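You operate a simulated robot arm through the tools that you are given. There is no shell and no other tool.

The job below is to be done with a simulated robot arm. You get a single attempt, and the scene is never put back.

Task
Put things in order on the wall bench near the doors. At the end: the clear beaker from the wall bench near the doors is on the small brown box (marked "LINERS"); the amber bottle (marked "OIL") from the wall bench near the doors is on the black dish; the yellow port stopper stands where the white funnel stood; the white funnel stands where the amber bottle stood; whatever was shut is shut again. Leave all else as you found it, and nothing knocked over. Set down upright: clear beaker, amber bottle.

The check looks at the end state, three seconds after you hand in, the way a careful person would. Anything else that was tipped, shoved, dropped, spilled or broken makes it a failure. A push-on lid holds only when it is set on centred and level and pressed home; a screw cap is set on level and turned clockwise until tight.

Robot
A 7-joint arm with a two-finger parallel gripper, fixed in place. Base frame: the origin is at the foot of the arm, x ahead of it, y to its left, z up; the work surface is at about z = 0. Lengths are in m, angles in degrees, forces in N, time in s.
With the tool pointing down near the work surface it reaches from about 0.22 to 0.58 m from the base axis. Its first joint turns from -66.0 to 66.0 degrees. Payload 2.5 kg.
Tool frame: the origin (TCP) lies between the finger pads and is the grasp point; the fingertips stand 0.023 m ahead of it; z points along the fingers, y is the line along which they close. Largest opening 0.094 m; finger width 0.038, thickness 0.01; the body of the gripper, 0.054 by 0.096 m, starts 0.039 m behind the TCP.
Orientation is told as [roll, pitch, yaw] about the base's x, y, z axes, in that order, counted from this pose: with the fingers straight down and closing along the base's y, the tool's x points along the base's -x, its y along +y and its z along -z.

Tools
- The arm moves only by the tool servo_tool. Its arguments are lists of equal length, an entry for each row: "rot": the turn, a rotation vector about the tool's x, y, z in units of 8 degrees (1.0 is 8 degrees), a list of three; "travel": the shift along the tool's x, y, z in units of 25 mm (1.0 is 25 mm), a list of three; "hand": the finger opening in m, from 0 to 0.094. In form: {"rot": [[ax, ay, az], ...], "travel": [[x, y, z], ...], "hand": [hand, ...]}. A call has 1 to 20 rows; each row shifts and turns the commanded pose from where the row before left it, along the tool's axes as they then stand. A call with a number of a shift or a turn outside -1 to 1 is refused whole. Each row takes 0.2 s and may step no farther than 0.05 m and 8.6 degrees from the row before; otherwise, or with a gripper value out of range, the whole call is refused. Where a pose cannot be reached the arm comes as near as it can. A force on the tool above 40 N (or 10 N above the force at the start of the call, whichever is more), or a blocked arm, ends the call early, and 0.2 s more pass. Each finger travels about 0.108 m/s and halts on what it meets, pressing with about 44 N; the grip force reading is that of the motor and also rises with nothing between the fingers. The clock runs only during rows and for 0.2 s after the last one: add rows that do not move to give the fingers time. The reply holds the time, the measured pose of the TCP, the force on the tool along the base axes, the opening and the grip force, in the units named above and with some noise, with the torque about the TCP (base axes, N m) and any sound that the robot's microphone picked up.
- Cameras (640 x 400 px; columns grow to the right, rows downward): "scene" is fixed at [0.1096, -0.4146, 0.5401]; the picture's right is [0.73, -0.68, 0.00], its down [-0.39, -0.42, -0.82] and it looks along [0.56, 0.60, -0.58] (base axes); focal length 328 px, centre (320, 200). "wrist" rides on the gripper at [0.086, 0.016, -0.075] in the tool frame; the picture's right is [-0.18, 0.98, 0.00], its down [-0.58, -0.11, -0.81] and it looks along [-0.79, -0.15, 0.59] (tool axes); focal length 243 px, centre (320, 200).
- get_image(camera): a new picture of that camera. No time passes.
- probe_pixels(camera, pixels): for up to 12 pixels [column, row] of the newest picture of that camera ("zoom" is the newest enlarged one), the place [x, y, z] in the base frame of the surface seen there, good to about 0.002 m, but the place of the scene camera against the robot may be out by one fixed shift of up to 0.025 m in any direction. No time passes.
- close_up(camera, box): a new picture of the part [left, top, right, bottom] of that camera's present view, enlarged. No time passes.
- close_job(): hands the job in; it is judged then, once.

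Open the gripper and draw the arm clear of the work before you hand the job in, unless the task says otherwise.

The tools are called after "Request:" as name(argument=value, ...) on one line, values as JSON. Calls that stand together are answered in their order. servo_tool: Moves the arm, as the interface text tells. Its arguments: {"type":"object","properties":{"rot":{"type":"array","items":{"type":"array","items":{"type":"number"}}},"travel":{"type":"array","items":{"type":"array","items":{"type":"number"}}},"hand":{"type":"array","items":{"type":"number"}}},"required":["rot","travel","hand"]} The other tools are called the same way: get_image (camera) takes a picture; probe_pixels (camera, pixels) gives the place of the surface under pixels of a picture; close_up (camera, box) takes an enlarged picture of a part of a camera's view; close_job () hands the job in.

At the start:

```text
time: 0.0
ee_pos: [0.3399, 0.1269, 0.3495]
ee_rot: [-0.1, 0.1, 0.1]
ft_force: [0.2, -0.4, 0.0]
torque: [-0.04, -0.02, -0.01]
opening: 0.0938
finger_force: 0.0
```

scene: 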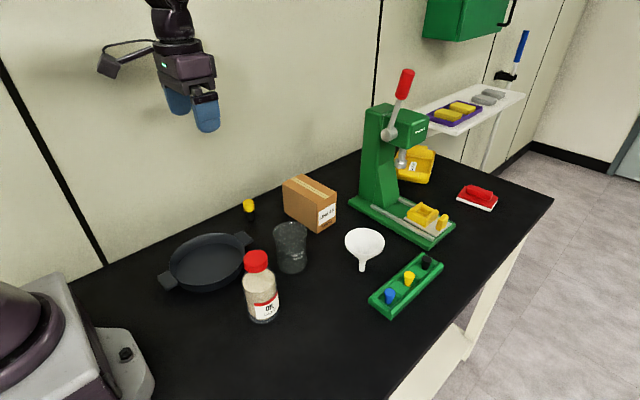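
wrist: 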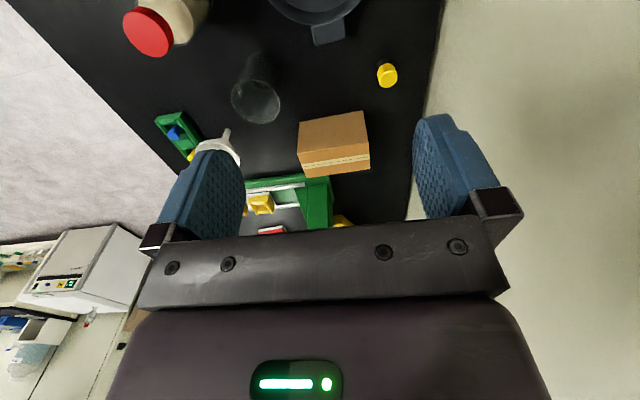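

The scene picture shows the bottle near (261,290), dish at (207,262), beaker (291,248), box (310,203), funnel (364,247), yellow stopper (249,207) behind the dish, and another yellow knob on the green rack (408,278). I take enlarged pictures to look at details.

Request:
close_up(camera="scene", box=[150, 170, 350, 330])

Request:
close_up(camera="scene", box=[330, 140, 530, 330])

Request:
get_image(camera="wrist")

Request:
get_image(camera="scene")

```text
2.50 times, centred on (250, 250) of scene
```

zoom: 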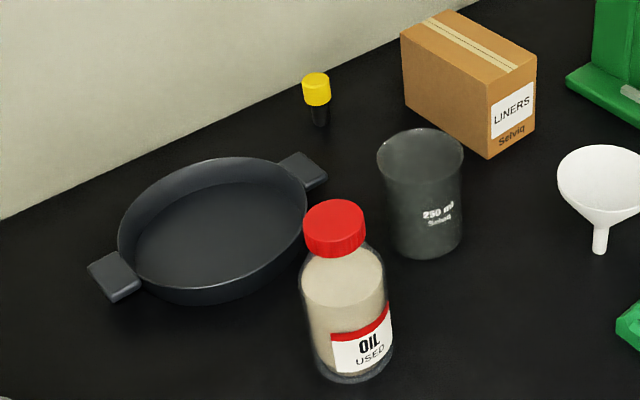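

```text
2.11 times, centred on (430, 235) of scene
```

zoom: 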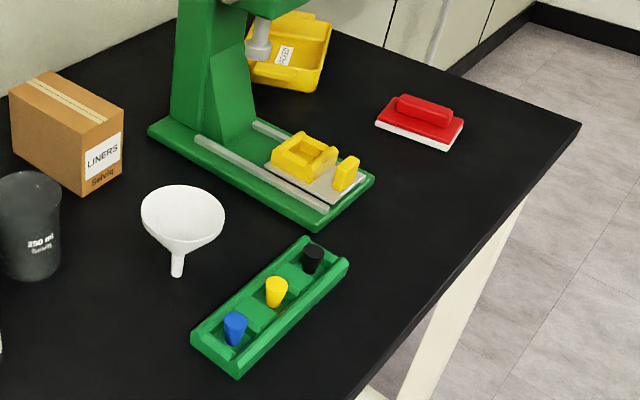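

```text
taken
```

wrist: 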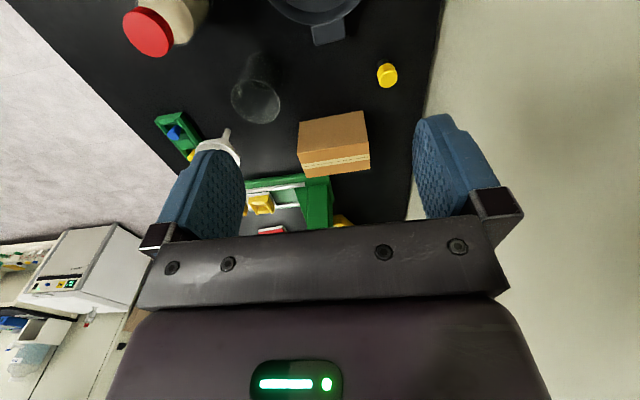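

```text
taken
```

scene: 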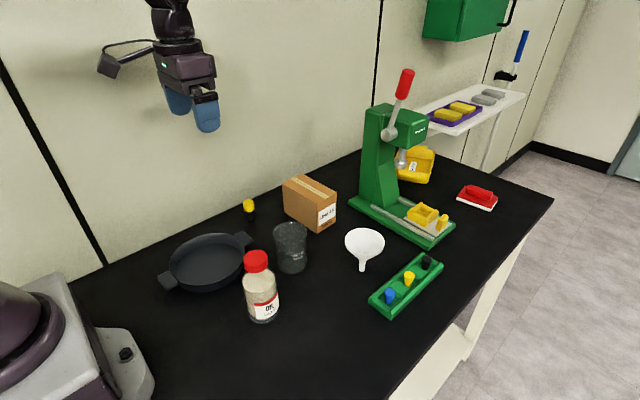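

I need to tell which yellow thing is the "port stopper": I enlarge the object by the wall at (249,210) and the rack at (408,280).

Request:
close_up(camera="scene", box=[229, 190, 269, 230])

Request:
close_up(camera="scene", box=[360, 240, 450, 325])

Request:
close_up(camera="wrist", box=[120, 0, 440, 200])

Request:
close_up(camera="scene", box=[230, 240, 300, 330])

```text
10.00 times, centred on (249, 210) of scene
```

zoom: 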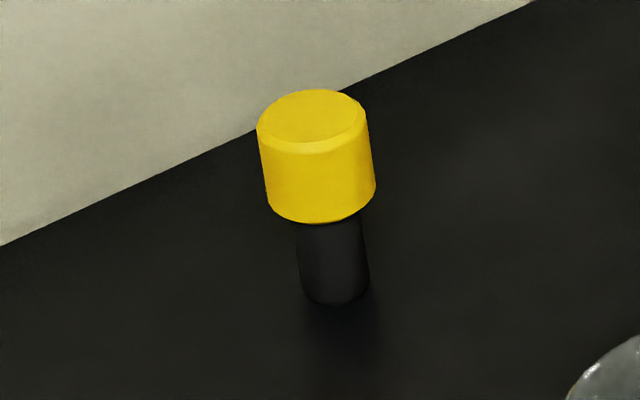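

```text
4.71 times, centred on (405, 282) of scene
```

zoom: 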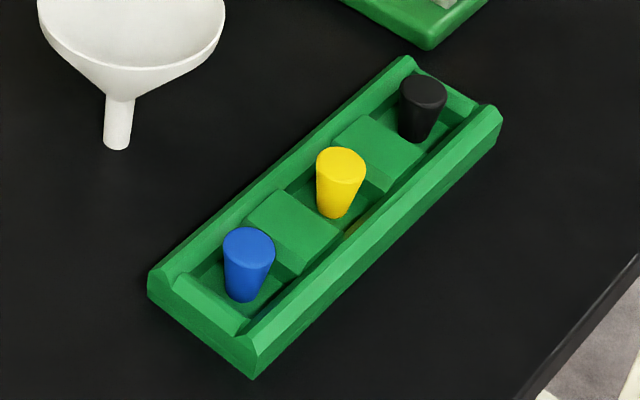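

```text
2.00 times, centred on (280, 100) of wrist
```

zoom: 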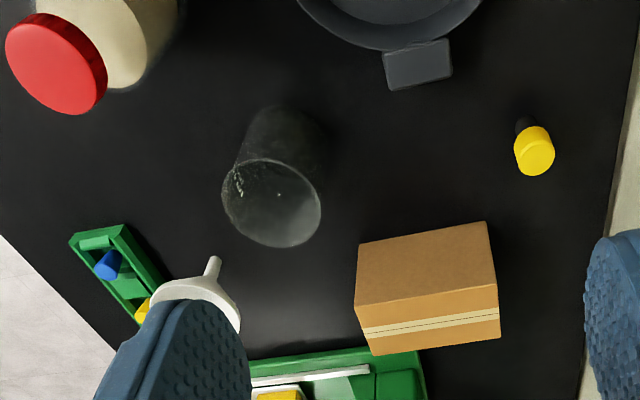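

```text
4.44 times, centred on (265, 285) of scene
```

zoom: 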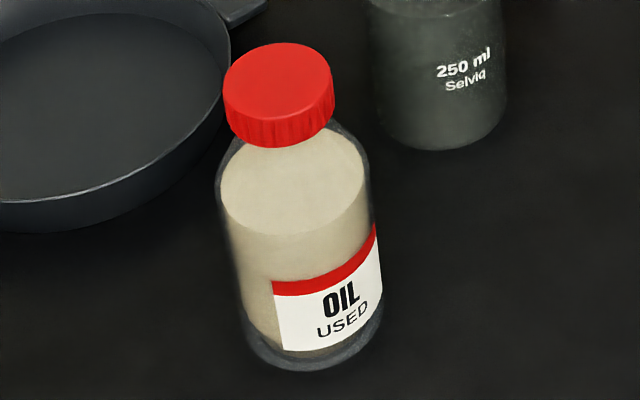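

The free-standing plug by the wall (yellow head, black stem) looks like the port stopper; the rack holds tapered coloured pegs. I probe the key points in the scene and wrist pictures to map everything and find the camera shift.

Request:
probe_pixels(camera="scene", pixels=[[257, 258], [263, 320], [249, 203], [251, 219], [291, 230], [292, 268], [364, 236], [362, 269], [208, 270], [169, 278], [242, 238], [312, 190]])

Request:
probe_pixels(camera="wrist", pixels=[[148, 32], [190, 20], [387, 78], [257, 100], [325, 130], [325, 160], [226, 135], [222, 148], [328, 32], [173, 131], [310, 10], [265, 60]])

Request:
probe_pixels(camera="scene", pixels=[[285, 186], [332, 192], [308, 178], [319, 229], [336, 216], [284, 212], [319, 205], [345, 245], [383, 245], [364, 231], [364, 258], [364, 262]])

```text
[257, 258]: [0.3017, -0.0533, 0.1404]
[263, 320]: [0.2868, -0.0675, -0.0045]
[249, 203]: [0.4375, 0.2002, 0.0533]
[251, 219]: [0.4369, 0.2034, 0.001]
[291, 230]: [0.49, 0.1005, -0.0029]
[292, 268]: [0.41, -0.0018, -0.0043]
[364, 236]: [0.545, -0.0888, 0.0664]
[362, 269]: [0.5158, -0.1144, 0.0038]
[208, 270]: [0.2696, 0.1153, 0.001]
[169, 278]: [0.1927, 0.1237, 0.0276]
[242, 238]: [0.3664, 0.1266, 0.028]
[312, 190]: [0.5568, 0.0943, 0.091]
```

```text
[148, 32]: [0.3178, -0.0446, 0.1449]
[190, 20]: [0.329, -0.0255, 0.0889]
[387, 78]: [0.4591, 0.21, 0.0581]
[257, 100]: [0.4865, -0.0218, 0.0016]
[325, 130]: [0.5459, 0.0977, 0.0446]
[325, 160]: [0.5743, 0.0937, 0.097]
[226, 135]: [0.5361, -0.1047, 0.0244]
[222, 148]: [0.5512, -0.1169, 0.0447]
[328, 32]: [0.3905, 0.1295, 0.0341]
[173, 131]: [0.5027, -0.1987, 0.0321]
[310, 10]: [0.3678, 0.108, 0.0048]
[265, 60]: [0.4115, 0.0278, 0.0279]
```

```text
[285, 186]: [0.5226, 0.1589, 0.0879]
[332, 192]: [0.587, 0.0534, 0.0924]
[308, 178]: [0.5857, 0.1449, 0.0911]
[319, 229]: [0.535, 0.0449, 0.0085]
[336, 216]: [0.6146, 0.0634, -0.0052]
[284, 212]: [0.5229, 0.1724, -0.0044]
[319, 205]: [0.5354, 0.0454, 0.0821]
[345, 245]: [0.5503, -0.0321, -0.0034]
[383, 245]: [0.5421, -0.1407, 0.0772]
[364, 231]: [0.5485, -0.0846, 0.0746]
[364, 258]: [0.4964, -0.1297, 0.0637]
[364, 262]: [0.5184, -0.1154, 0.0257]
```

Scene depth readings give a bench height of about -0.004 and appear offset about (+0.017, +0.01, +0.005) from the wrist readings. I move the arm over y≈-0.045 to see the bottle, beaker and funnel with the wrist camera.

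Request:
servo_tool(rot=[[0, 0, 0], [0, 0, 0], [0, 0, 0], [0, 0, 0], [0, 0, 0], [0, 0, 0], [0, 0, 0], [0, 0, 0]], travel=[[0.35, -0.85, 0], [0.35, -0.85, 0], [0.35, -0.85, 0], [0.35, -0.85, 0], [0.35, -0.85, 0], [0.35, -0.85, 0], [0.35, -0.85, 0], [0.35, -0.85, 0]], hand=[0.094, 0.094, 0.094, 0.094, 0.094, 0.094, 0.094, 0.094])

Request:
get_image(camera="wrist")

```text
time: 1.8
ee_pos: [0.2696, -0.0437, 0.3501]
ee_rot: [0.0, 0.0, 0.0]
ft_force: [0.7, 0.3, 0.3]
torque: [0.0, -0.04, 0.01]
opening: 0.0941
finger_force: 0.2
```

```text
taken
```

wrist: 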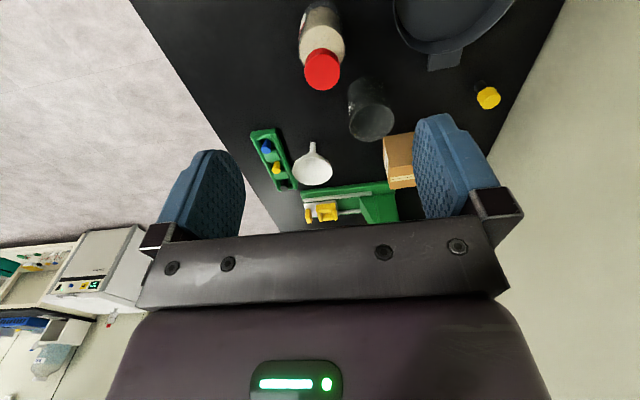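

Now bottle cap is at (322,69), beaker at (370,110), funnel at (313,163). I enlarge these regions to probe the outlines.

Request:
close_up(camera="wrist", box=[240, 0, 420, 112])

Request:
close_up(camera="wrist", box=[240, 110, 340, 210])

Request:
close_up(camera="wrist", box=[330, 60, 430, 160])

```text
3.56 times, centred on (330, 56) of wrist
```

zoom: 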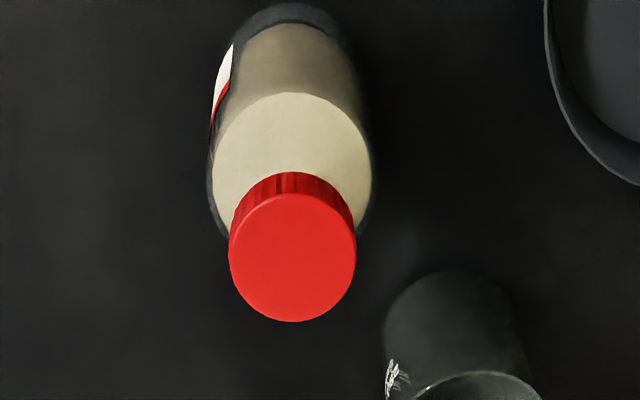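

```text
4.00 times, centred on (290, 160) of wrist
```

zoom: 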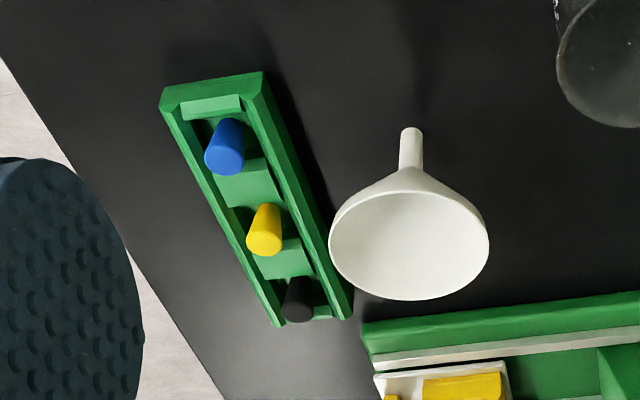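

```text
4.00 times, centred on (380, 110) of wrist
```

zoom: 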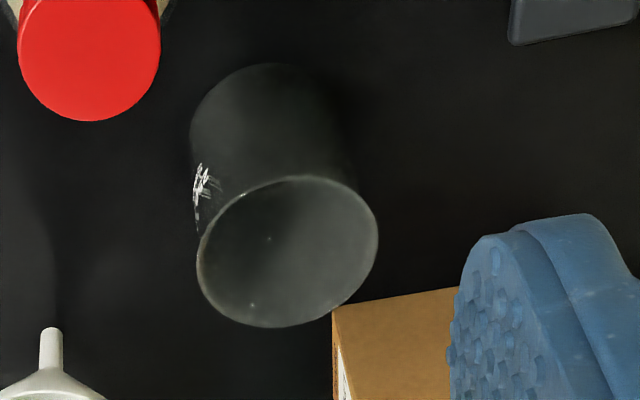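

I probe the cap outline, funnel rim and stem points, and bench points around the beaker in this wrist view.

Request:
probe_pixels(camera="wrist", pixels=[[306, 72], [338.5, 72], [322.4, 56.5], [322.4, 88.5], [322.4, 72], [293.5, 168], [331, 168], [312.5, 184.3], [312.5, 172], [312.8, 143.5], [312.8, 148], [312.8, 152]])

Request:
probe_pixels(camera="zoom", pixels=[[270, 65], [200, 110], [333, 100], [205, 290], [290, 180], [372, 235], [268, 324], [240, 130], [197, 180], [355, 170], [270, 250], [420, 320]])

Request:
probe_pixels(camera="wrist", pixels=[[488, 98], [488, 90], [481, 85], [320, 20], [306, 40], [341, 40], [440, 40], [445, 60], [396, 2], [270, 150], [276, 168], [389, 140]])

```text
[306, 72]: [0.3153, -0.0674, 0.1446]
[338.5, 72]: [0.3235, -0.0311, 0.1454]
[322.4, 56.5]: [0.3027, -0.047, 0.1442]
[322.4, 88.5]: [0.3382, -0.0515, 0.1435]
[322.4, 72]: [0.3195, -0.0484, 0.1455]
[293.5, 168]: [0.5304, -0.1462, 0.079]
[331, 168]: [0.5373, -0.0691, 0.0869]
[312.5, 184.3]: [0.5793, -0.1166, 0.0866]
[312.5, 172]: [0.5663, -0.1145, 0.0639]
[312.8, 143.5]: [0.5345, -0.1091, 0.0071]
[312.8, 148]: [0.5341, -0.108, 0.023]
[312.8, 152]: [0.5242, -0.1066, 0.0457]
```

```text
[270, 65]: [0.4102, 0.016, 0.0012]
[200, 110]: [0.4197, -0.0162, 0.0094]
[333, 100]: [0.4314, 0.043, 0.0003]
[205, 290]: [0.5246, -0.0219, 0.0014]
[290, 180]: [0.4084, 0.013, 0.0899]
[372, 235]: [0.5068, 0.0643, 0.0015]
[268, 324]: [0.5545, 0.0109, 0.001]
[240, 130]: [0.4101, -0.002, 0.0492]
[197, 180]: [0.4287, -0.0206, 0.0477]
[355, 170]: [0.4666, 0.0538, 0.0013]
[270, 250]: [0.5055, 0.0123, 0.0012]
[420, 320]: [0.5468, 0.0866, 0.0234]
```

```text
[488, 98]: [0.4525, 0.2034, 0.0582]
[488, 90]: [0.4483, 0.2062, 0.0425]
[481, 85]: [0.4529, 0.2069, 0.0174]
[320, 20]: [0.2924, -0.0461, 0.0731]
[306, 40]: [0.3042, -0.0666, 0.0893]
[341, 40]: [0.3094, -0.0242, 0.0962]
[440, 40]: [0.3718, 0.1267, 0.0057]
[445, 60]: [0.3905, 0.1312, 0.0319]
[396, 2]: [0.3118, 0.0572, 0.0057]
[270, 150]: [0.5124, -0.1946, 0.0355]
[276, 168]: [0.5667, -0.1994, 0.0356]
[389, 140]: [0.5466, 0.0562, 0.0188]
```

The bottle axis is at about (0.320, -0.049) with cap top z≈0.145; funnel at (0.537,-0.108), beaker about (0.443,0.016). I probe the cap's lower edge, the wall behind the stopper, and the dish in the scene view.

Request:
get_image(camera="scene")

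Request:
probe_pixels(camera="scene", pixels=[[256, 264], [256, 268], [256, 272], [256, 274], [258, 280], [262, 300], [240, 200], [245, 180], [255, 202], [207, 236], [215, 292], [243, 268]])

Request:
probe_pixels(camera="wrist", pixels=[[430, 20], [480, 5], [425, 2], [505, 5], [410, 40], [480, 30], [455, 62], [520, 80], [530, 60], [470, 60], [396, 15], [420, 45]])

```text
taken
```

scene: 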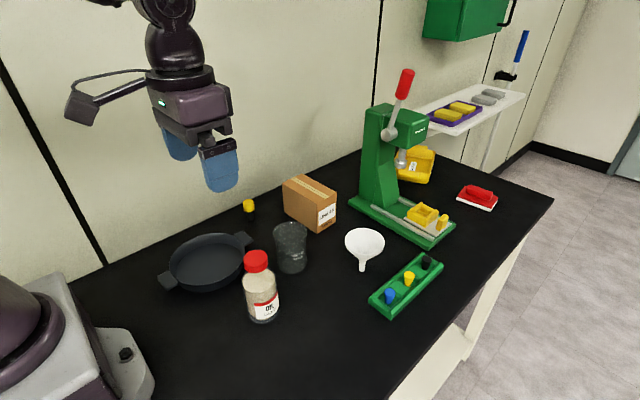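

```text
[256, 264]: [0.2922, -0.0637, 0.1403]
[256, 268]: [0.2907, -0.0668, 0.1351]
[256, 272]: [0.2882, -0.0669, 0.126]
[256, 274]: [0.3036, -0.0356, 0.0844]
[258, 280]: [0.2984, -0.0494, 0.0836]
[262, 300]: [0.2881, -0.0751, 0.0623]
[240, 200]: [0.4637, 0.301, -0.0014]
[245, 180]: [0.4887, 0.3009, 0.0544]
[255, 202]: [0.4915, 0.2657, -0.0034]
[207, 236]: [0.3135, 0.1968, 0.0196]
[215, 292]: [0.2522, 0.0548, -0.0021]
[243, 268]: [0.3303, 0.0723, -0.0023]
```

```text
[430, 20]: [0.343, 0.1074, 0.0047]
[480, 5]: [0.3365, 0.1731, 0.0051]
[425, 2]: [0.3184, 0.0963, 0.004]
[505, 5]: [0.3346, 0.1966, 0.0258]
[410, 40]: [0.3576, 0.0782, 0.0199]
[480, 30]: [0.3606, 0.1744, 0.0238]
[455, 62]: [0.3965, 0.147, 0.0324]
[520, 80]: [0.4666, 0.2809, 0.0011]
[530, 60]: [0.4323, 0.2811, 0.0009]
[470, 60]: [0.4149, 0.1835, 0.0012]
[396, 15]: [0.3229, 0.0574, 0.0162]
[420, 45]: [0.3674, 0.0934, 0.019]
```

The wall is at y≈0.31, far enough behind the stopper. Now I shift toward the dish (y≈0.12) and pitch the tool so the wrist camera looks down into it, to measure the dish centre.

Request:
servo_tool(rot=[[0, 0.5, 0], [0, 0.5, 0], [0, 0.5, 0], [0, 0.5, 0], [0, 0.5, 0], [0, 0.5, 0], [0, 0.5, 0], [0, 0.5, 0]], travel=[[0, 0.8, 0], [0, 0.8, 0], [0, 0.8, 0], [0, 0.8, 0], [0, 0.8, 0], [0, 0.8, 0], [0, 0.8, 0], [0, 0.8, 0]], hand=[0.094, 0.094, 0.094, 0.094, 0.094, 0.094, 0.094, 0.094])

Request:
get_image(camera="wrist")

```text
time: 3.6
ee_pos: [0.2705, 0.1159, 0.3491]
ee_rot: [0.1, 32.1, 0.0]
ft_force: [-0.4, 0.1, 1.3]
torque: [0.03, -0.02, 0.01]
opening: 0.0941
finger_force: 0.1
```

```text
taken
```

wrist: 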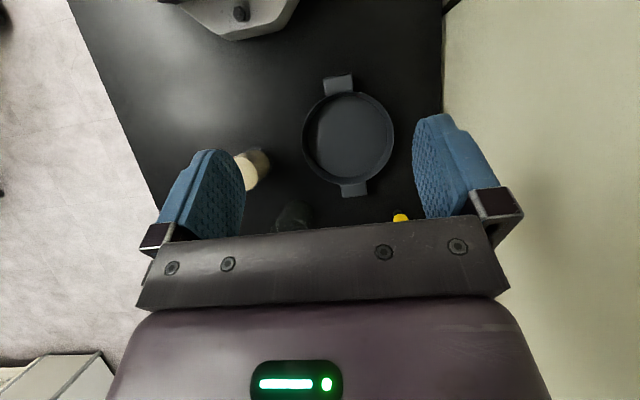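

The dish is fully visible now, rim from about (303,138) to (394,138). I enlarge it and probe the rim and floor.

Request:
close_up(camera="wrist", box=[268, 65, 428, 205])

Request:
probe_pixels(camera="wrist", pixels=[[304, 138], [393, 138], [348, 94], [348, 183], [348, 138], [318, 138], [380, 138], [348, 108], [348, 170], [338, 80], [353, 192], [420, 60]])

```text
2.86 times, centred on (348, 135) of wrist
```

zoom: 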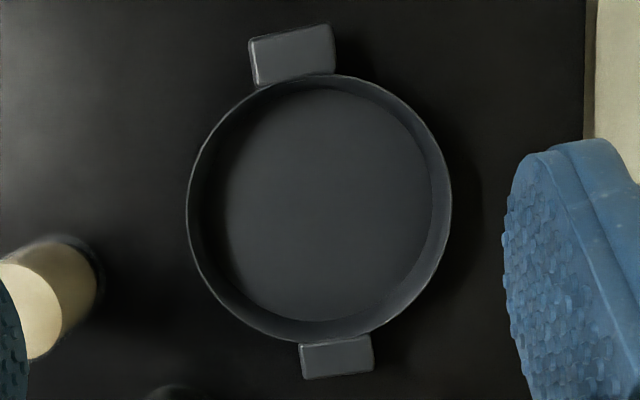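

```text
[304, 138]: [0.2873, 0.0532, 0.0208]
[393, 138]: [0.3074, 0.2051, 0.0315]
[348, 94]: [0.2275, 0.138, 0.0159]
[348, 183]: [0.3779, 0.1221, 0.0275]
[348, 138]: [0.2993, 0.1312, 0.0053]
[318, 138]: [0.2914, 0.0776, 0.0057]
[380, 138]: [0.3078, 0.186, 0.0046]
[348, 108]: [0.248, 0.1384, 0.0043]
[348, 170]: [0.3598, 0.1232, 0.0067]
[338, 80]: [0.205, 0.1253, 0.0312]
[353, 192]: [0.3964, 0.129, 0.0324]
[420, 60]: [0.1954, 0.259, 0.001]
```

The dish centre is about (0.301, 0.130), floor z≈0.005, rim z≈0.036. I level the tool again and go above the bottle (0.320,-0.049), stopping at z≈0.25 with fingers above the cap.

Request:
servo_tool(rot=[[0, -0.5, 0], [0, -0.5, 0], [0, -0.5, 0], [0, -0.5, 0], [0, -0.5, 0], [0, -0.5, 0], [0, -0.5, 0], [0, -0.5, 0], [0, 0, 0], [0, 0, 0], [0, 0, 0], [0, 0, 0]], travel=[[0, -0.825, 0], [0, -0.825, 0], [0, -0.825, 0], [0, -0.825, 0], [0, -0.825, 0], [0, -0.825, 0], [0, -0.825, 0], [0, -0.825, 0], [-0.5, 0, 1], [-0.5, 0, 1], [-0.5, 0, 1], [-0.5, 0, 1]], hand=[0.094, 0.094, 0.094, 0.094, 0.094, 0.094, 0.094, 0.094, 0.094, 0.094, 0.094, 0.094])

Request:
get_image(camera="wrist")

Request:
get_image(camera="scene")

```text
time: 6.2
ee_pos: [0.3198, -0.0473, 0.2499]
ee_rot: [0.0, 0.1, 0.0]
ft_force: [-0.7, 0.7, 0.7]
torque: [0.0, 0.0, -0.03]
opening: 0.0939
finger_force: 0.1
```

```text
taken
```

wrist: 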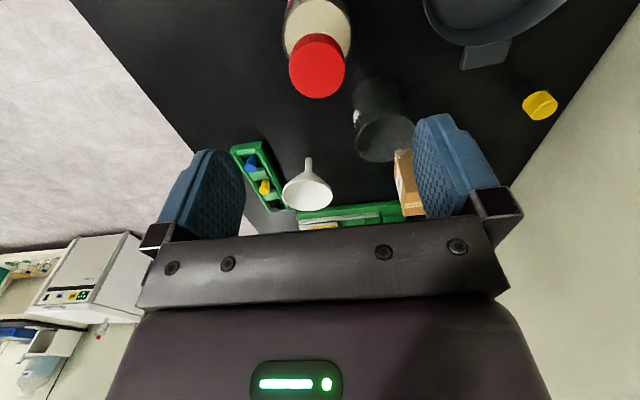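

```text
taken
```

scene: 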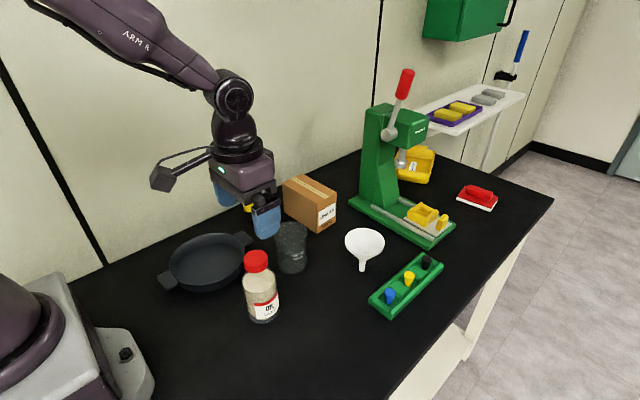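

The tool is above the bottle; the cap shows at (317,65) in the wrist picture. I probe the cap's edges again to refine its centre before descending.

Request:
close_up(camera="wrist", box=[267, 0, 367, 110])

Request:
probe_pixels(camera="wrist", pixels=[[317, 67], [292, 67], [342, 67], [317, 42], [317, 93], [300, 48], [334, 86], [316, 38], [316, 35], [310, 20], [300, 86], [334, 48]])

```text
3.64 times, centred on (317, 55) of wrist
```

zoom: 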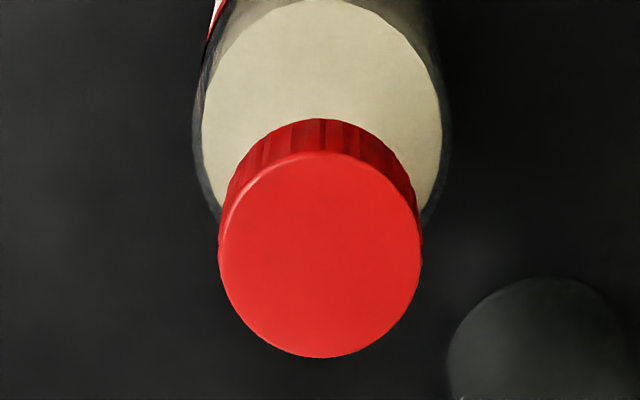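

```text
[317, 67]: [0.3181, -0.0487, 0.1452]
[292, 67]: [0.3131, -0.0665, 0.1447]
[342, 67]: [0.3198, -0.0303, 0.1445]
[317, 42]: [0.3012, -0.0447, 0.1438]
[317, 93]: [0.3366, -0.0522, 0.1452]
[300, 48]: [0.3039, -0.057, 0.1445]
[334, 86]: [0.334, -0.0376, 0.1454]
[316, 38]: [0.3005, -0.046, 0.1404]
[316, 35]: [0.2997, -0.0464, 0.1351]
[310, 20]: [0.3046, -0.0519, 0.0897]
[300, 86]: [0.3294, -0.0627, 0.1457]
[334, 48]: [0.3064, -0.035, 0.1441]
```

The cap centre is (0.320,-0.049), radius about 0.020, cap from z≈0.127 to 0.145. I descend so the TCP is at z≈0.139 and then close on the cap.

Request:
servo_tool(rot=[[0, 0, 0], [0, 0, 0], [0, 0, 0], [0, 0, 0], [0, 0, 0], [0, 0, 0]], travel=[[0, -0.06, 0.74], [0, 0, 0.74], [0, 0, 0.74], [0, 0, 0.74], [0, 0, 0.74], [0, 0, 0.74]], hand=[0.094, 0.094, 0.094, 0.094, 0.094, 0.094])

Request:
get_image(camera="scene")

Request:
get_image(camera="wrist")

```text
time: 7.6
ee_pos: [0.3205, -0.0501, 0.1368]
ee_rot: [0.1, 0.0, 0.0]
ft_force: [0.1, 0.0, 0.1]
torque: [-0.02, -0.03, -0.02]
opening: 0.0941
finger_force: 0.1
```

```text
taken
```

scene: 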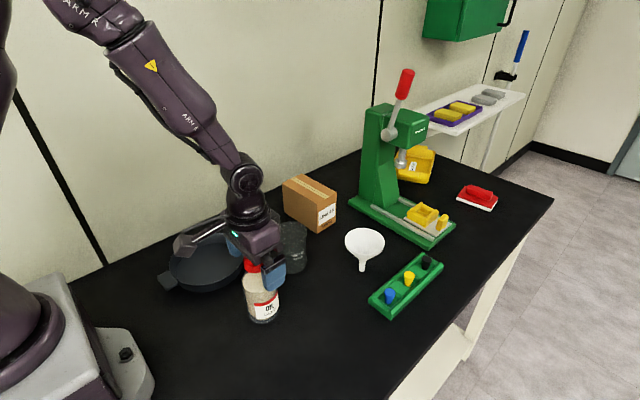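

```text
taken
```

wrist: 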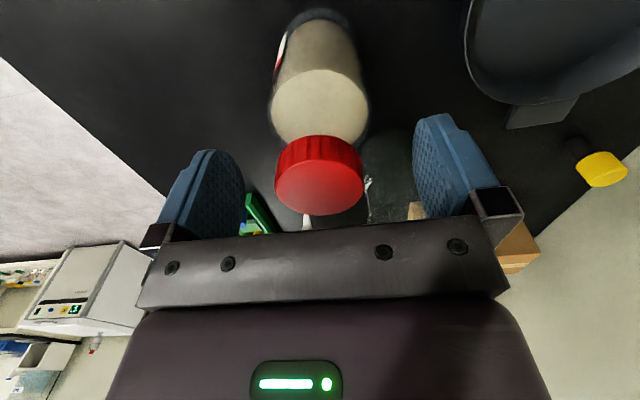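

The cap (320,175) sits between the fingers (245 and 412). I close the gripper on it.

Request:
servo_tool(rot=[[0, 0, 0], [0, 0, 0], [0, 0, 0], [0, 0, 0]], travel=[[0, 0, 0], [0, 0, 0], [0, 0, 0], [0, 0, 0]], hand=[0.06, 0.03, 0.02, 0.02])

Request:
get_image(camera="wrist")

```text
time: 8.6
ee_pos: [0.3198, -0.0489, 0.1385]
ee_rot: [0.0, 0.0, 0.0]
ft_force: [0.2, -0.8, -0.9]
torque: [-0.01, -0.01, 0.02]
opening: 0.0365
finger_force: 43.8
```

```text
taken
```

wrist: 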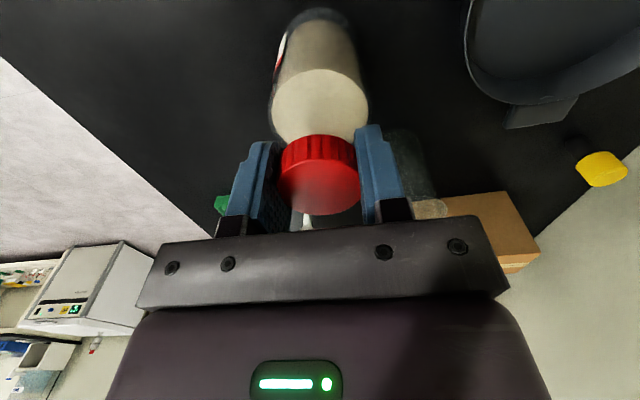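

The grip holds at 0.0365 m with 44 N. I lift 0.05 m slowly and check that the bottle comes with it upright.

Request:
servo_tool(rot=[[0, 0, 0], [0, 0, 0], [0, 0, 0], [0, 0, 0], [0, 0, 0]], travel=[[0, 0, -0.2], [0, 0, -0.4], [0, 0, -0.5], [0, 0, -0.5], [0, 0, -0.4]], hand=[0.02, 0.02, 0.02, 0.02, 0.02])

Request:
get_image(camera="scene")

Request:
get_image(camera="wrist")

```text
time: 9.8
ee_pos: [0.3203, -0.0499, 0.1887]
ee_rot: [0.0, 0.0, 0.1]
ft_force: [0.5, 0.3, -2.3]
torque: [0.0, 0.05, 0.03]
opening: 0.0364
finger_force: 44.0
```

```text
taken
```

scene: 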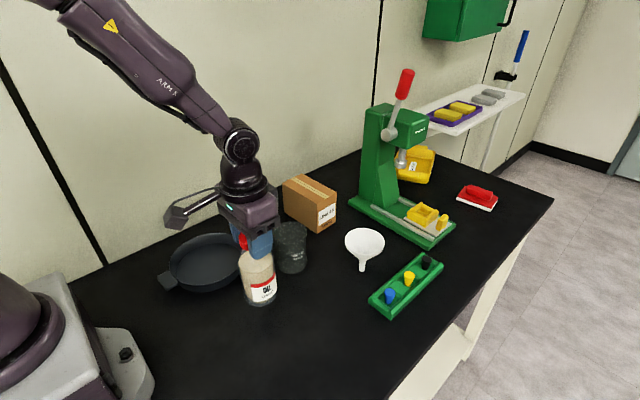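

```text
taken
```

wrist: 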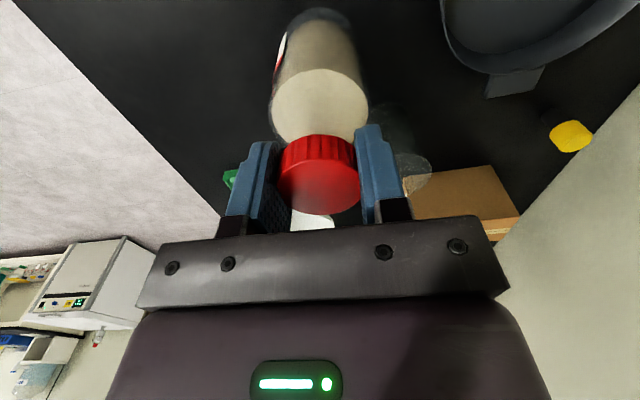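

The bottle is lifted upright with about 2.3 N. I raise it slightly more and carry it above the dish centre (0.301,0.130).

Request:
servo_tool(rot=[[0, 0, 0], [0, 0, 0], [0, 0, 0], [0, 0, 0], [0, 0, 0], [0, 0, 0], [0, 0, 0], [0, 0, 0], [0, 0, 0], [0, 0, 0], [0, 0, 0], [0, 0, 0], [0, 0, 0], [0, 0, 0]], travel=[[0, 0, -0.6], [0, 0, -0.6], [0.04, 0.3, 0], [0.06, 0.6, 0], [0.08, 0.75, 0], [0.08, 0.8, 0], [0.1, 0.8, 0], [0.1, 0.8, 0], [0.1, 0.8, 0], [0.08, 0.75, 0], [0.06, 0.6, 0], [0.04, 0.5, 0], [0.02, 0.46, 0], [0, 0, 0]], hand=[0.02, 0.02, 0.02, 0.02, 0.02, 0.02, 0.02, 0.02, 0.02, 0.02, 0.02, 0.02, 0.02, 0.02])

Request:
get_image(camera="scene")

Request:
get_image(camera="wrist")

```text
time: 12.8
ee_pos: [0.2996, 0.1292, 0.2192]
ee_rot: [0.0, 0.0, 0.1]
ft_force: [-0.1, 0.2, -2.6]
torque: [0.02, -0.01, 0.0]
opening: 0.0361
finger_force: 44.3
```

```text
taken
```

scene: 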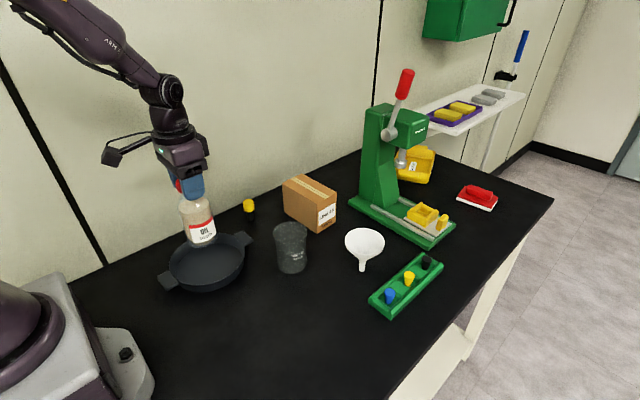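

```text
taken
```

wrist: 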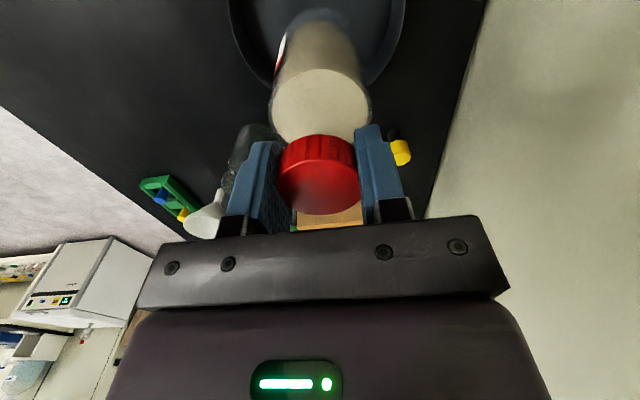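

The bottle hangs centred above the dish. I lower it to about 3 mm above the expected seating height, then a few small steps.

Request:
servo_tool(rot=[[0, 0, 0], [0, 0, 0], [0, 0, 0], [0, 0, 0], [0, 0, 0], [0, 0, 0], [0, 0, 0]], travel=[[0, 0, 0.6], [0, 0, 0.7], [0, 0, 0.7], [0, 0, 0.5], [0, 0, 0.25], [0, 0, 0.1], [0, 0, 0]], hand=[0.02, 0.02, 0.02, 0.02, 0.02, 0.02, 0.02])

Request:
get_image(camera="scene")

```text
time: 14.4
ee_pos: [0.301, 0.1296, 0.1472]
ee_rot: [-0.1, 0.0, 0.1]
ft_force: [0.3, -0.3, -2.3]
torque: [0.0, 0.02, -0.03]
opening: 0.0357
finger_force: 44.2
```

```text
taken
```

scene: 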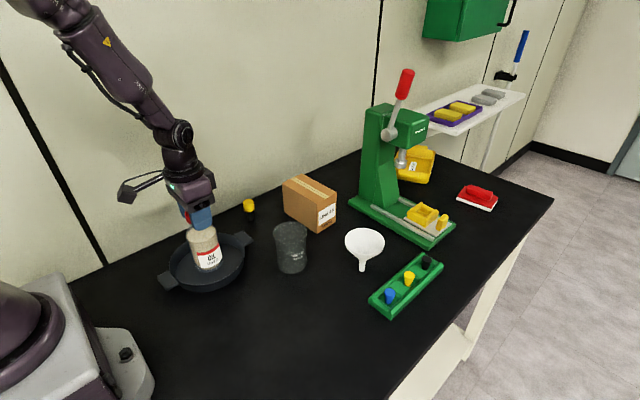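

Still hanging free at -2.3 N. I take small downward steps until the weight comes off.

Request:
servo_tool(rot=[[0, 0, 0], [0, 0, 0], [0, 0, 0]], travel=[[0, 0, 0.05], [0, 0, 0.05], [0, 0, 0.04]], hand=[0.02, 0.02, 0.02])

```text
time: 15.2
ee_pos: [0.3004, 0.1304, 0.1437]
ee_rot: [0.0, 0.0, 0.0]
ft_force: [0.7, -0.9, -2.3]
torque: [-0.01, 0.0, 0.01]
opening: 0.0363
finger_force: 43.8
```

No contact yet; I keep stepping down by about 1 mm at a time.

Request:
servo_tool(rot=[[0, 0, 0], [0, 0, 0]], travel=[[0, 0, 0.04], [0, 0, 0.0]], hand=[0.02, 0.02])

```text
time: 15.8
ee_pos: [0.3007, 0.1294, 0.1416]
ee_rot: [0.1, 0.0, 0.0]
ft_force: [0.3, 0.5, -3.2]
torque: [0.04, -0.01, 0.03]
opening: 0.0357
finger_force: 43.2
```

Still hanging (-2.3 to -3.2 N). Continue in small steps.

Request:
servo_tool(rot=[[0, 0, 0], [0, 0, 0]], travel=[[0, 0, 0.04], [0, 0, 0.0]], hand=[0.02, 0.02])

Request:
close_up(camera="scene", box=[150, 190, 270, 300])

```text
time: 16.4
ee_pos: [0.3007, 0.1285, 0.1423]
ee_rot: [0.0, 0.0, 0.0]
ft_force: [-2.5, -1.0, 7.5]
torque: [-0.08, 0.2, 0.02]
opening: 0.0356
finger_force: 43.9
```

```text
3.64 times, centred on (210, 245) of scene
```

zoom: 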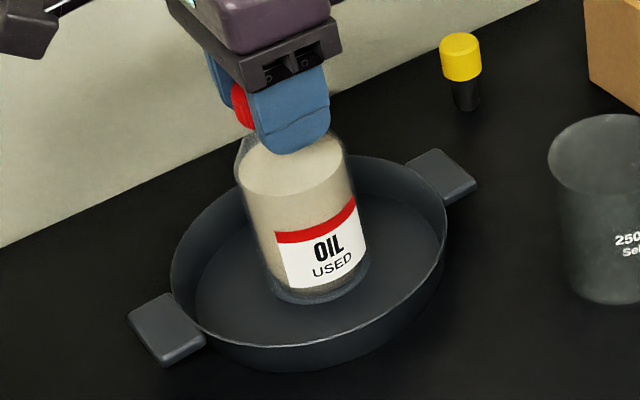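

Contact is felt (+7.5 N): the bottle stands on the dish floor. I ease up half a millimetre, open the fingers and go straight up.

Request:
servo_tool(rot=[[0, 0, 0], [0, 0, 0], [0, 0, 0], [0, 0, 0], [0, 0, 0], [0, 0, 0]], travel=[[0, 0, -0.02], [0, 0, 0], [0, 0, 0], [0, 0, 0], [0, 0, 0], [0, 0, 0]], hand=[0.02, 0.045, 0.06, 0.07, 0.08, 0.08])

Request:
get_image(camera="wrist")

```text
time: 17.8
ee_pos: [0.3006, 0.1293, 0.1428]
ee_rot: [0.0, 0.0, 0.0]
ft_force: [-0.9, -0.7, 0.3]
torque: [-0.02, 0.0, -0.01]
opening: 0.0799
finger_force: 0.1
```

```text
taken
```

wrist: 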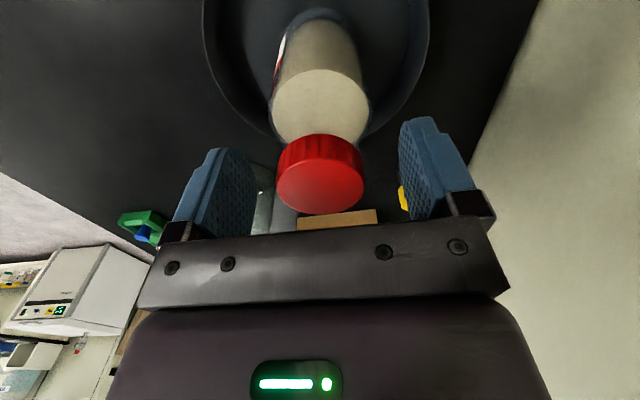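

Fingers are clear of the cap. I go straight up to z≈0.28 and then move to (0.42,-0.10) to look at the funnel.

Request:
servo_tool(rot=[[0, 0, 0], [0, 0, 0], [0, 0, 0], [0, 0, 0], [0, 0, 0], [0, 0, 0], [0, 0, 0], [0, 0, 0], [0, 0, 0], [0, 0, 0], [0, 0, 0], [0, 0, 0], [0, 0, 0], [0, 0, 0], [0, 0, 0], [0, 0, 0], [0, 0, 0], [0, 0, 0]], travel=[[0, 0, -0.5], [0, 0, -1], [0, 0, -1], [0, 0, -1], [0, 0, -1], [0, 0, -1], [-0.4, -0.767, 0], [-0.4, -0.767, 0], [-0.4, -0.767, 0], [-0.4, -0.767, 0], [-0.4, -0.767, 0], [-0.4, -0.767, 0], [-0.4, -0.767, 0], [-0.4, -0.767, 0], [-0.4, -0.767, 0], [-0.4, -0.767, 0], [-0.4, -0.767, 0], [-0.4, -0.767, 0]], hand=[0.08, 0.094, 0.094, 0.094, 0.094, 0.094, 0.094, 0.094, 0.094, 0.094, 0.094, 0.094, 0.094, 0.094, 0.094, 0.094, 0.094, 0.094])

Request:
get_image(camera="wrist")

Request:
get_image(camera="scene")

```text
time: 21.6
ee_pos: [0.421, -0.1006, 0.2794]
ee_rot: [0.0, 0.0, 0.0]
ft_force: [0.7, 0.4, 0.4]
torque: [-0.01, 0.0, -0.01]
opening: 0.0938
finger_force: 0.0
```

```text
taken
```

wrist: 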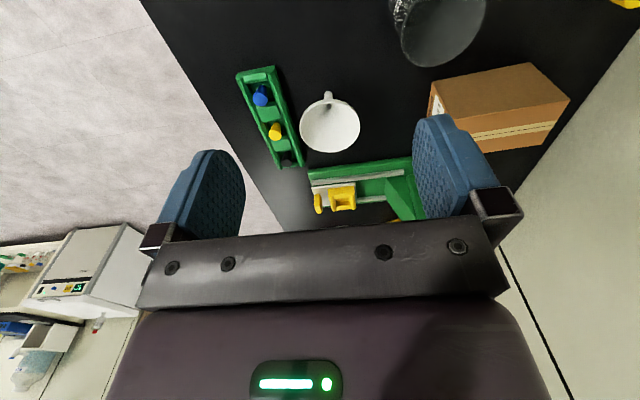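

```text
taken
```

scene: 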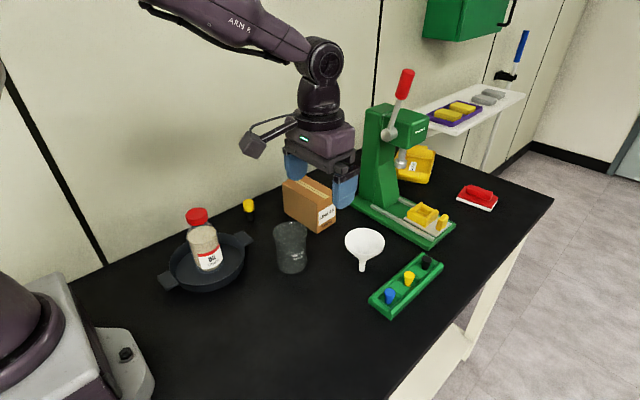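

The bottle stands in the dish. The funnel is at (330,125) in the wrist view; I enlarge it and measure rim and neighbours.

Request:
close_up(camera="wrist", box=[280, 80, 380, 165])

Request:
close_up(camera="scene", box=[330, 220, 400, 280])

Request:
probe_pixels(camera="wrist", pixels=[[301, 128], [359, 124], [331, 151], [329, 105], [329, 94], [329, 98], [330, 135], [330, 127], [315, 108], [345, 106], [303, 138], [357, 136]])

Request:
probe_pixels(camera="scene", pixels=[[347, 243], [382, 243], [364, 232], [364, 255.5], [361, 270], [363, 266], [363, 263], [365, 250], [352, 235], [377, 235], [352, 252], [377, 252]])

```text
4.71 times, centred on (330, 122) of wrist
```

zoom: 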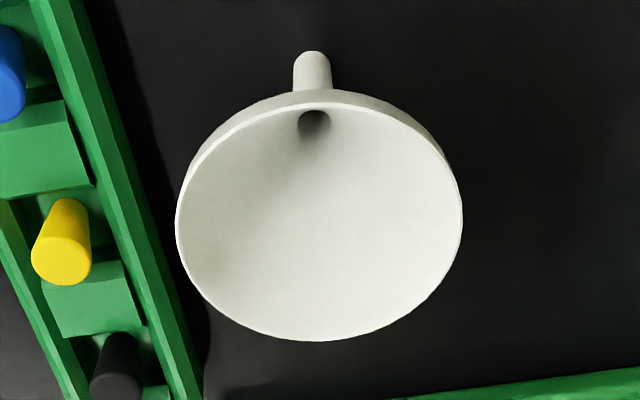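

```text
6.67 times, centred on (365, 250) of scene
```

zoom: 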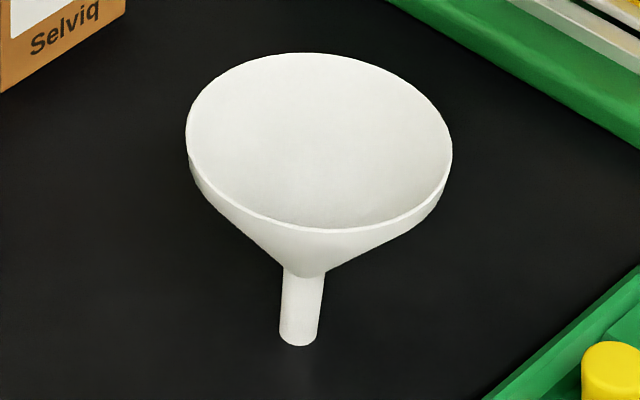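

```text
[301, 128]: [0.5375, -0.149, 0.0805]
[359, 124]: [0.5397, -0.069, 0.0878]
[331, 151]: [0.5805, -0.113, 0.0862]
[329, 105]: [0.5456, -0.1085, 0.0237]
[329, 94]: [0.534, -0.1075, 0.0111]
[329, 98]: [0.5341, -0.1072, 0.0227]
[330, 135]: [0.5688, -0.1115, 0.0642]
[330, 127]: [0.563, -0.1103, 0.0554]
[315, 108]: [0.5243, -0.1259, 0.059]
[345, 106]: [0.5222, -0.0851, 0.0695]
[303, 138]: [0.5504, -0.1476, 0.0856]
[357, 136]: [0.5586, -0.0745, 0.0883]
```

```text
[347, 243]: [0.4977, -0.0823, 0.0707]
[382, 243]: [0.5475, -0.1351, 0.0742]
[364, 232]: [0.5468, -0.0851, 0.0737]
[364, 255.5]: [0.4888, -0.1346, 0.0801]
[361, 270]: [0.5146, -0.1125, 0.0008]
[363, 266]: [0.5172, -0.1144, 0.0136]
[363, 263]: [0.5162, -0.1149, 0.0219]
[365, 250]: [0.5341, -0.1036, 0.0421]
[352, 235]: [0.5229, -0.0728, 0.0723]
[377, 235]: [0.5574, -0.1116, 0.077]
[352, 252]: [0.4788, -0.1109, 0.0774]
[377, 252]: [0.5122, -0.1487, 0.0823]
```

The funnel has a short upright lip (z≈0.08–0.088), diameter ≈0.082, centre ≈(0.5395,-0.1085). I check how close and high the rack pegs and press base are beside it.

Request:
probe_pixels(camera="wrist", pixels=[[260, 98], [275, 132], [288, 158], [287, 100], [297, 128], [305, 158], [280, 72], [262, 70], [310, 174], [330, 168], [370, 163], [340, 200]])

Request:
close_up(camera="wrist", box=[225, 55, 425, 235])

```text
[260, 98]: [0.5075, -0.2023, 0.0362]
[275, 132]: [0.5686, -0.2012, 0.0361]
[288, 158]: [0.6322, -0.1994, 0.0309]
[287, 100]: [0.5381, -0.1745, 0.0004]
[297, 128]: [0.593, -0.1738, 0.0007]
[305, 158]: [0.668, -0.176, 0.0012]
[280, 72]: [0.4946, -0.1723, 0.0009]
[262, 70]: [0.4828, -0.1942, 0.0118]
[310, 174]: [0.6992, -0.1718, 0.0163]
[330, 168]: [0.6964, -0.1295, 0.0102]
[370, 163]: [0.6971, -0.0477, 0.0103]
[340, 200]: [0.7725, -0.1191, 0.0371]
```

```text
2.22 times, centred on (325, 145) of wrist
```

zoom: 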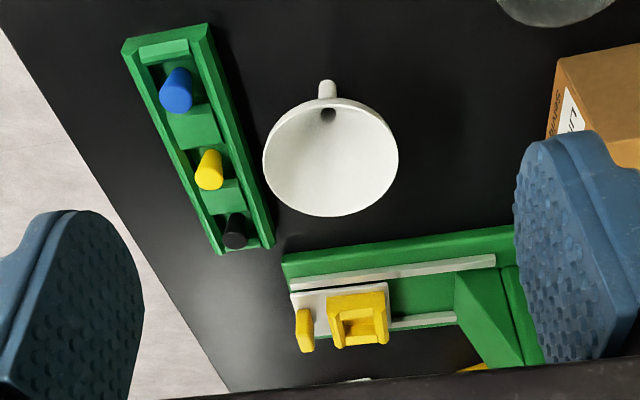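

Rack pegs top out at z≈0.036, so fingertips at z≈0.068 will clear them. I move above the funnel to z≈0.15 and re-measure its centring.

Request:
servo_tool(rot=[[0, 0, 0], [0, 0, 0], [0, 0, 0], [0, 0, 0], [0, 0, 0], [0, 0, 0], [0, 0, 0], [0, 0, 0], [0, 0, 0], [0, 0, 0], [0, 0, 0], [0, 0, 0]], travel=[[-0.79, -0.053, 0], [-0.79, -0.053, 0], [-0.79, -0.053, 0], [-0.79, -0.053, 0], [-0.79, -0.053, 0], [-0.79, -0.053, 0], [0, 0, 0.867], [0, 0, 0.867], [0, 0, 0.867], [0, 0, 0.867], [0, 0, 0.867], [0, 0, 0.867]], hand=[0.094, 0.094, 0.094, 0.094, 0.094, 0.094, 0.094, 0.094, 0.094, 0.094, 0.094, 0.094])

Request:
get_image(camera="wrist")

Request:
get_image(camera="scene")

```text
time: 24.2
ee_pos: [0.5385, -0.1092, 0.1491]
ee_rot: [0.0, 0.0, 0.0]
ft_force: [-0.4, 0.4, 0.3]
torque: [0.0, 0.0, -0.02]
opening: 0.0941
finger_force: 0.1
```

```text
taken
```

wrist: 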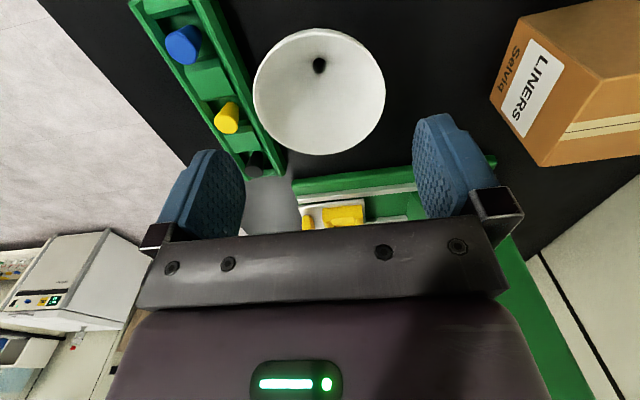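

```text
taken
```

scene: 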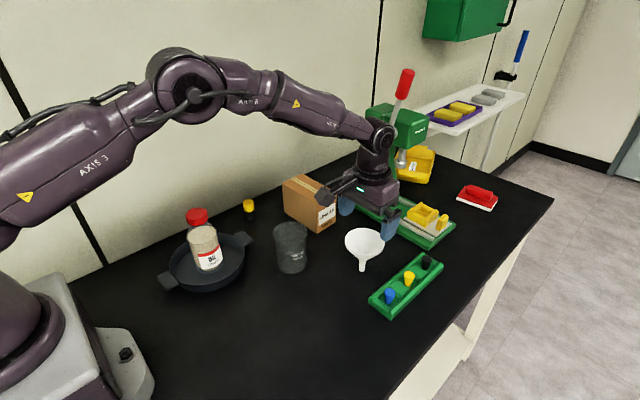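

Request:
probe_pixels(camera="wrist", pixels=[[255, 90], [382, 82], [320, 33], [322, 152], [275, 52], [365, 50], [272, 135], [370, 130], [320, 65], [320, 100], [260, 115], [380, 110]])

Request:
close_up(camera="wrist", box=[240, 20, 400, 165])

```text
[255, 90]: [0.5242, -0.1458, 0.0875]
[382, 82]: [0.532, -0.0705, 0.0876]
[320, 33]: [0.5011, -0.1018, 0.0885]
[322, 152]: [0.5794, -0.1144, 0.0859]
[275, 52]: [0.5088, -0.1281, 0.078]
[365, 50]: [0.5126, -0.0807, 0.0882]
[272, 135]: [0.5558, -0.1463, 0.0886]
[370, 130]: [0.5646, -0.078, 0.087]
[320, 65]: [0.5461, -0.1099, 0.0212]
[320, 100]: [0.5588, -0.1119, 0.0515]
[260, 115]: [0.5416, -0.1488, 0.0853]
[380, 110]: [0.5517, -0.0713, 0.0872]
```

```text
2.76 times, centred on (320, 92) of wrist
```

zoom: 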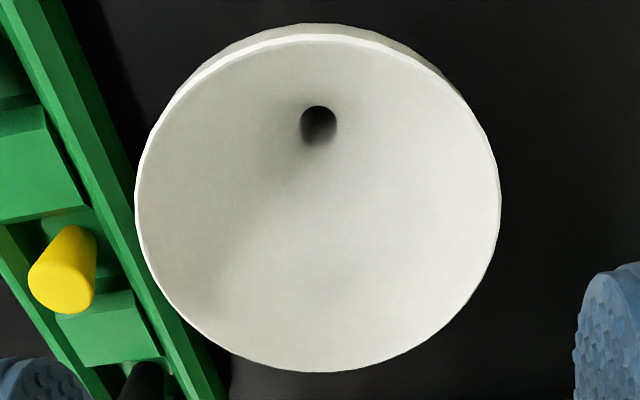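

A circle fit gives the rim centre (0.540,-0.1095), radius 0.040. I descend to z≈0.091 with a small x correction and check the picture before closing.

Request:
servo_tool(rot=[[0, 0, 0], [0, 0, 0], [0, 0, 0], [0, 0, 0], [0, 0, 0]], travel=[[-0.05, -0.01, 0], [0, 0, 0.7], [0, 0, 0.7], [0, 0, 0.6], [0, 0, 0.32]], hand=[0.094, 0.094, 0.094, 0.094, 0.094])

Request:
get_image(camera="wrist")

Request:
close_up(camera="scene", box=[310, 160, 450, 290])

```text
time: 25.4
ee_pos: [0.541, -0.1095, 0.092]
ee_rot: [0.0, 0.1, 0.0]
ft_force: [-0.9, -0.3, 0.3]
torque: [-0.02, -0.01, 0.02]
opening: 0.0941
finger_force: 0.0
```

```text
taken
```

wrist: 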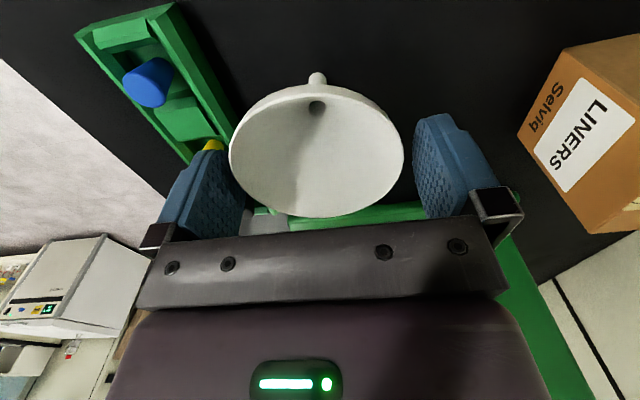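

```text
3.08 times, centred on (380, 225) of scene
```

zoom: 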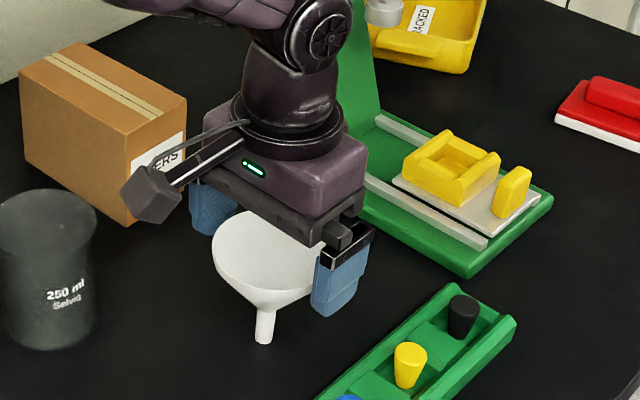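

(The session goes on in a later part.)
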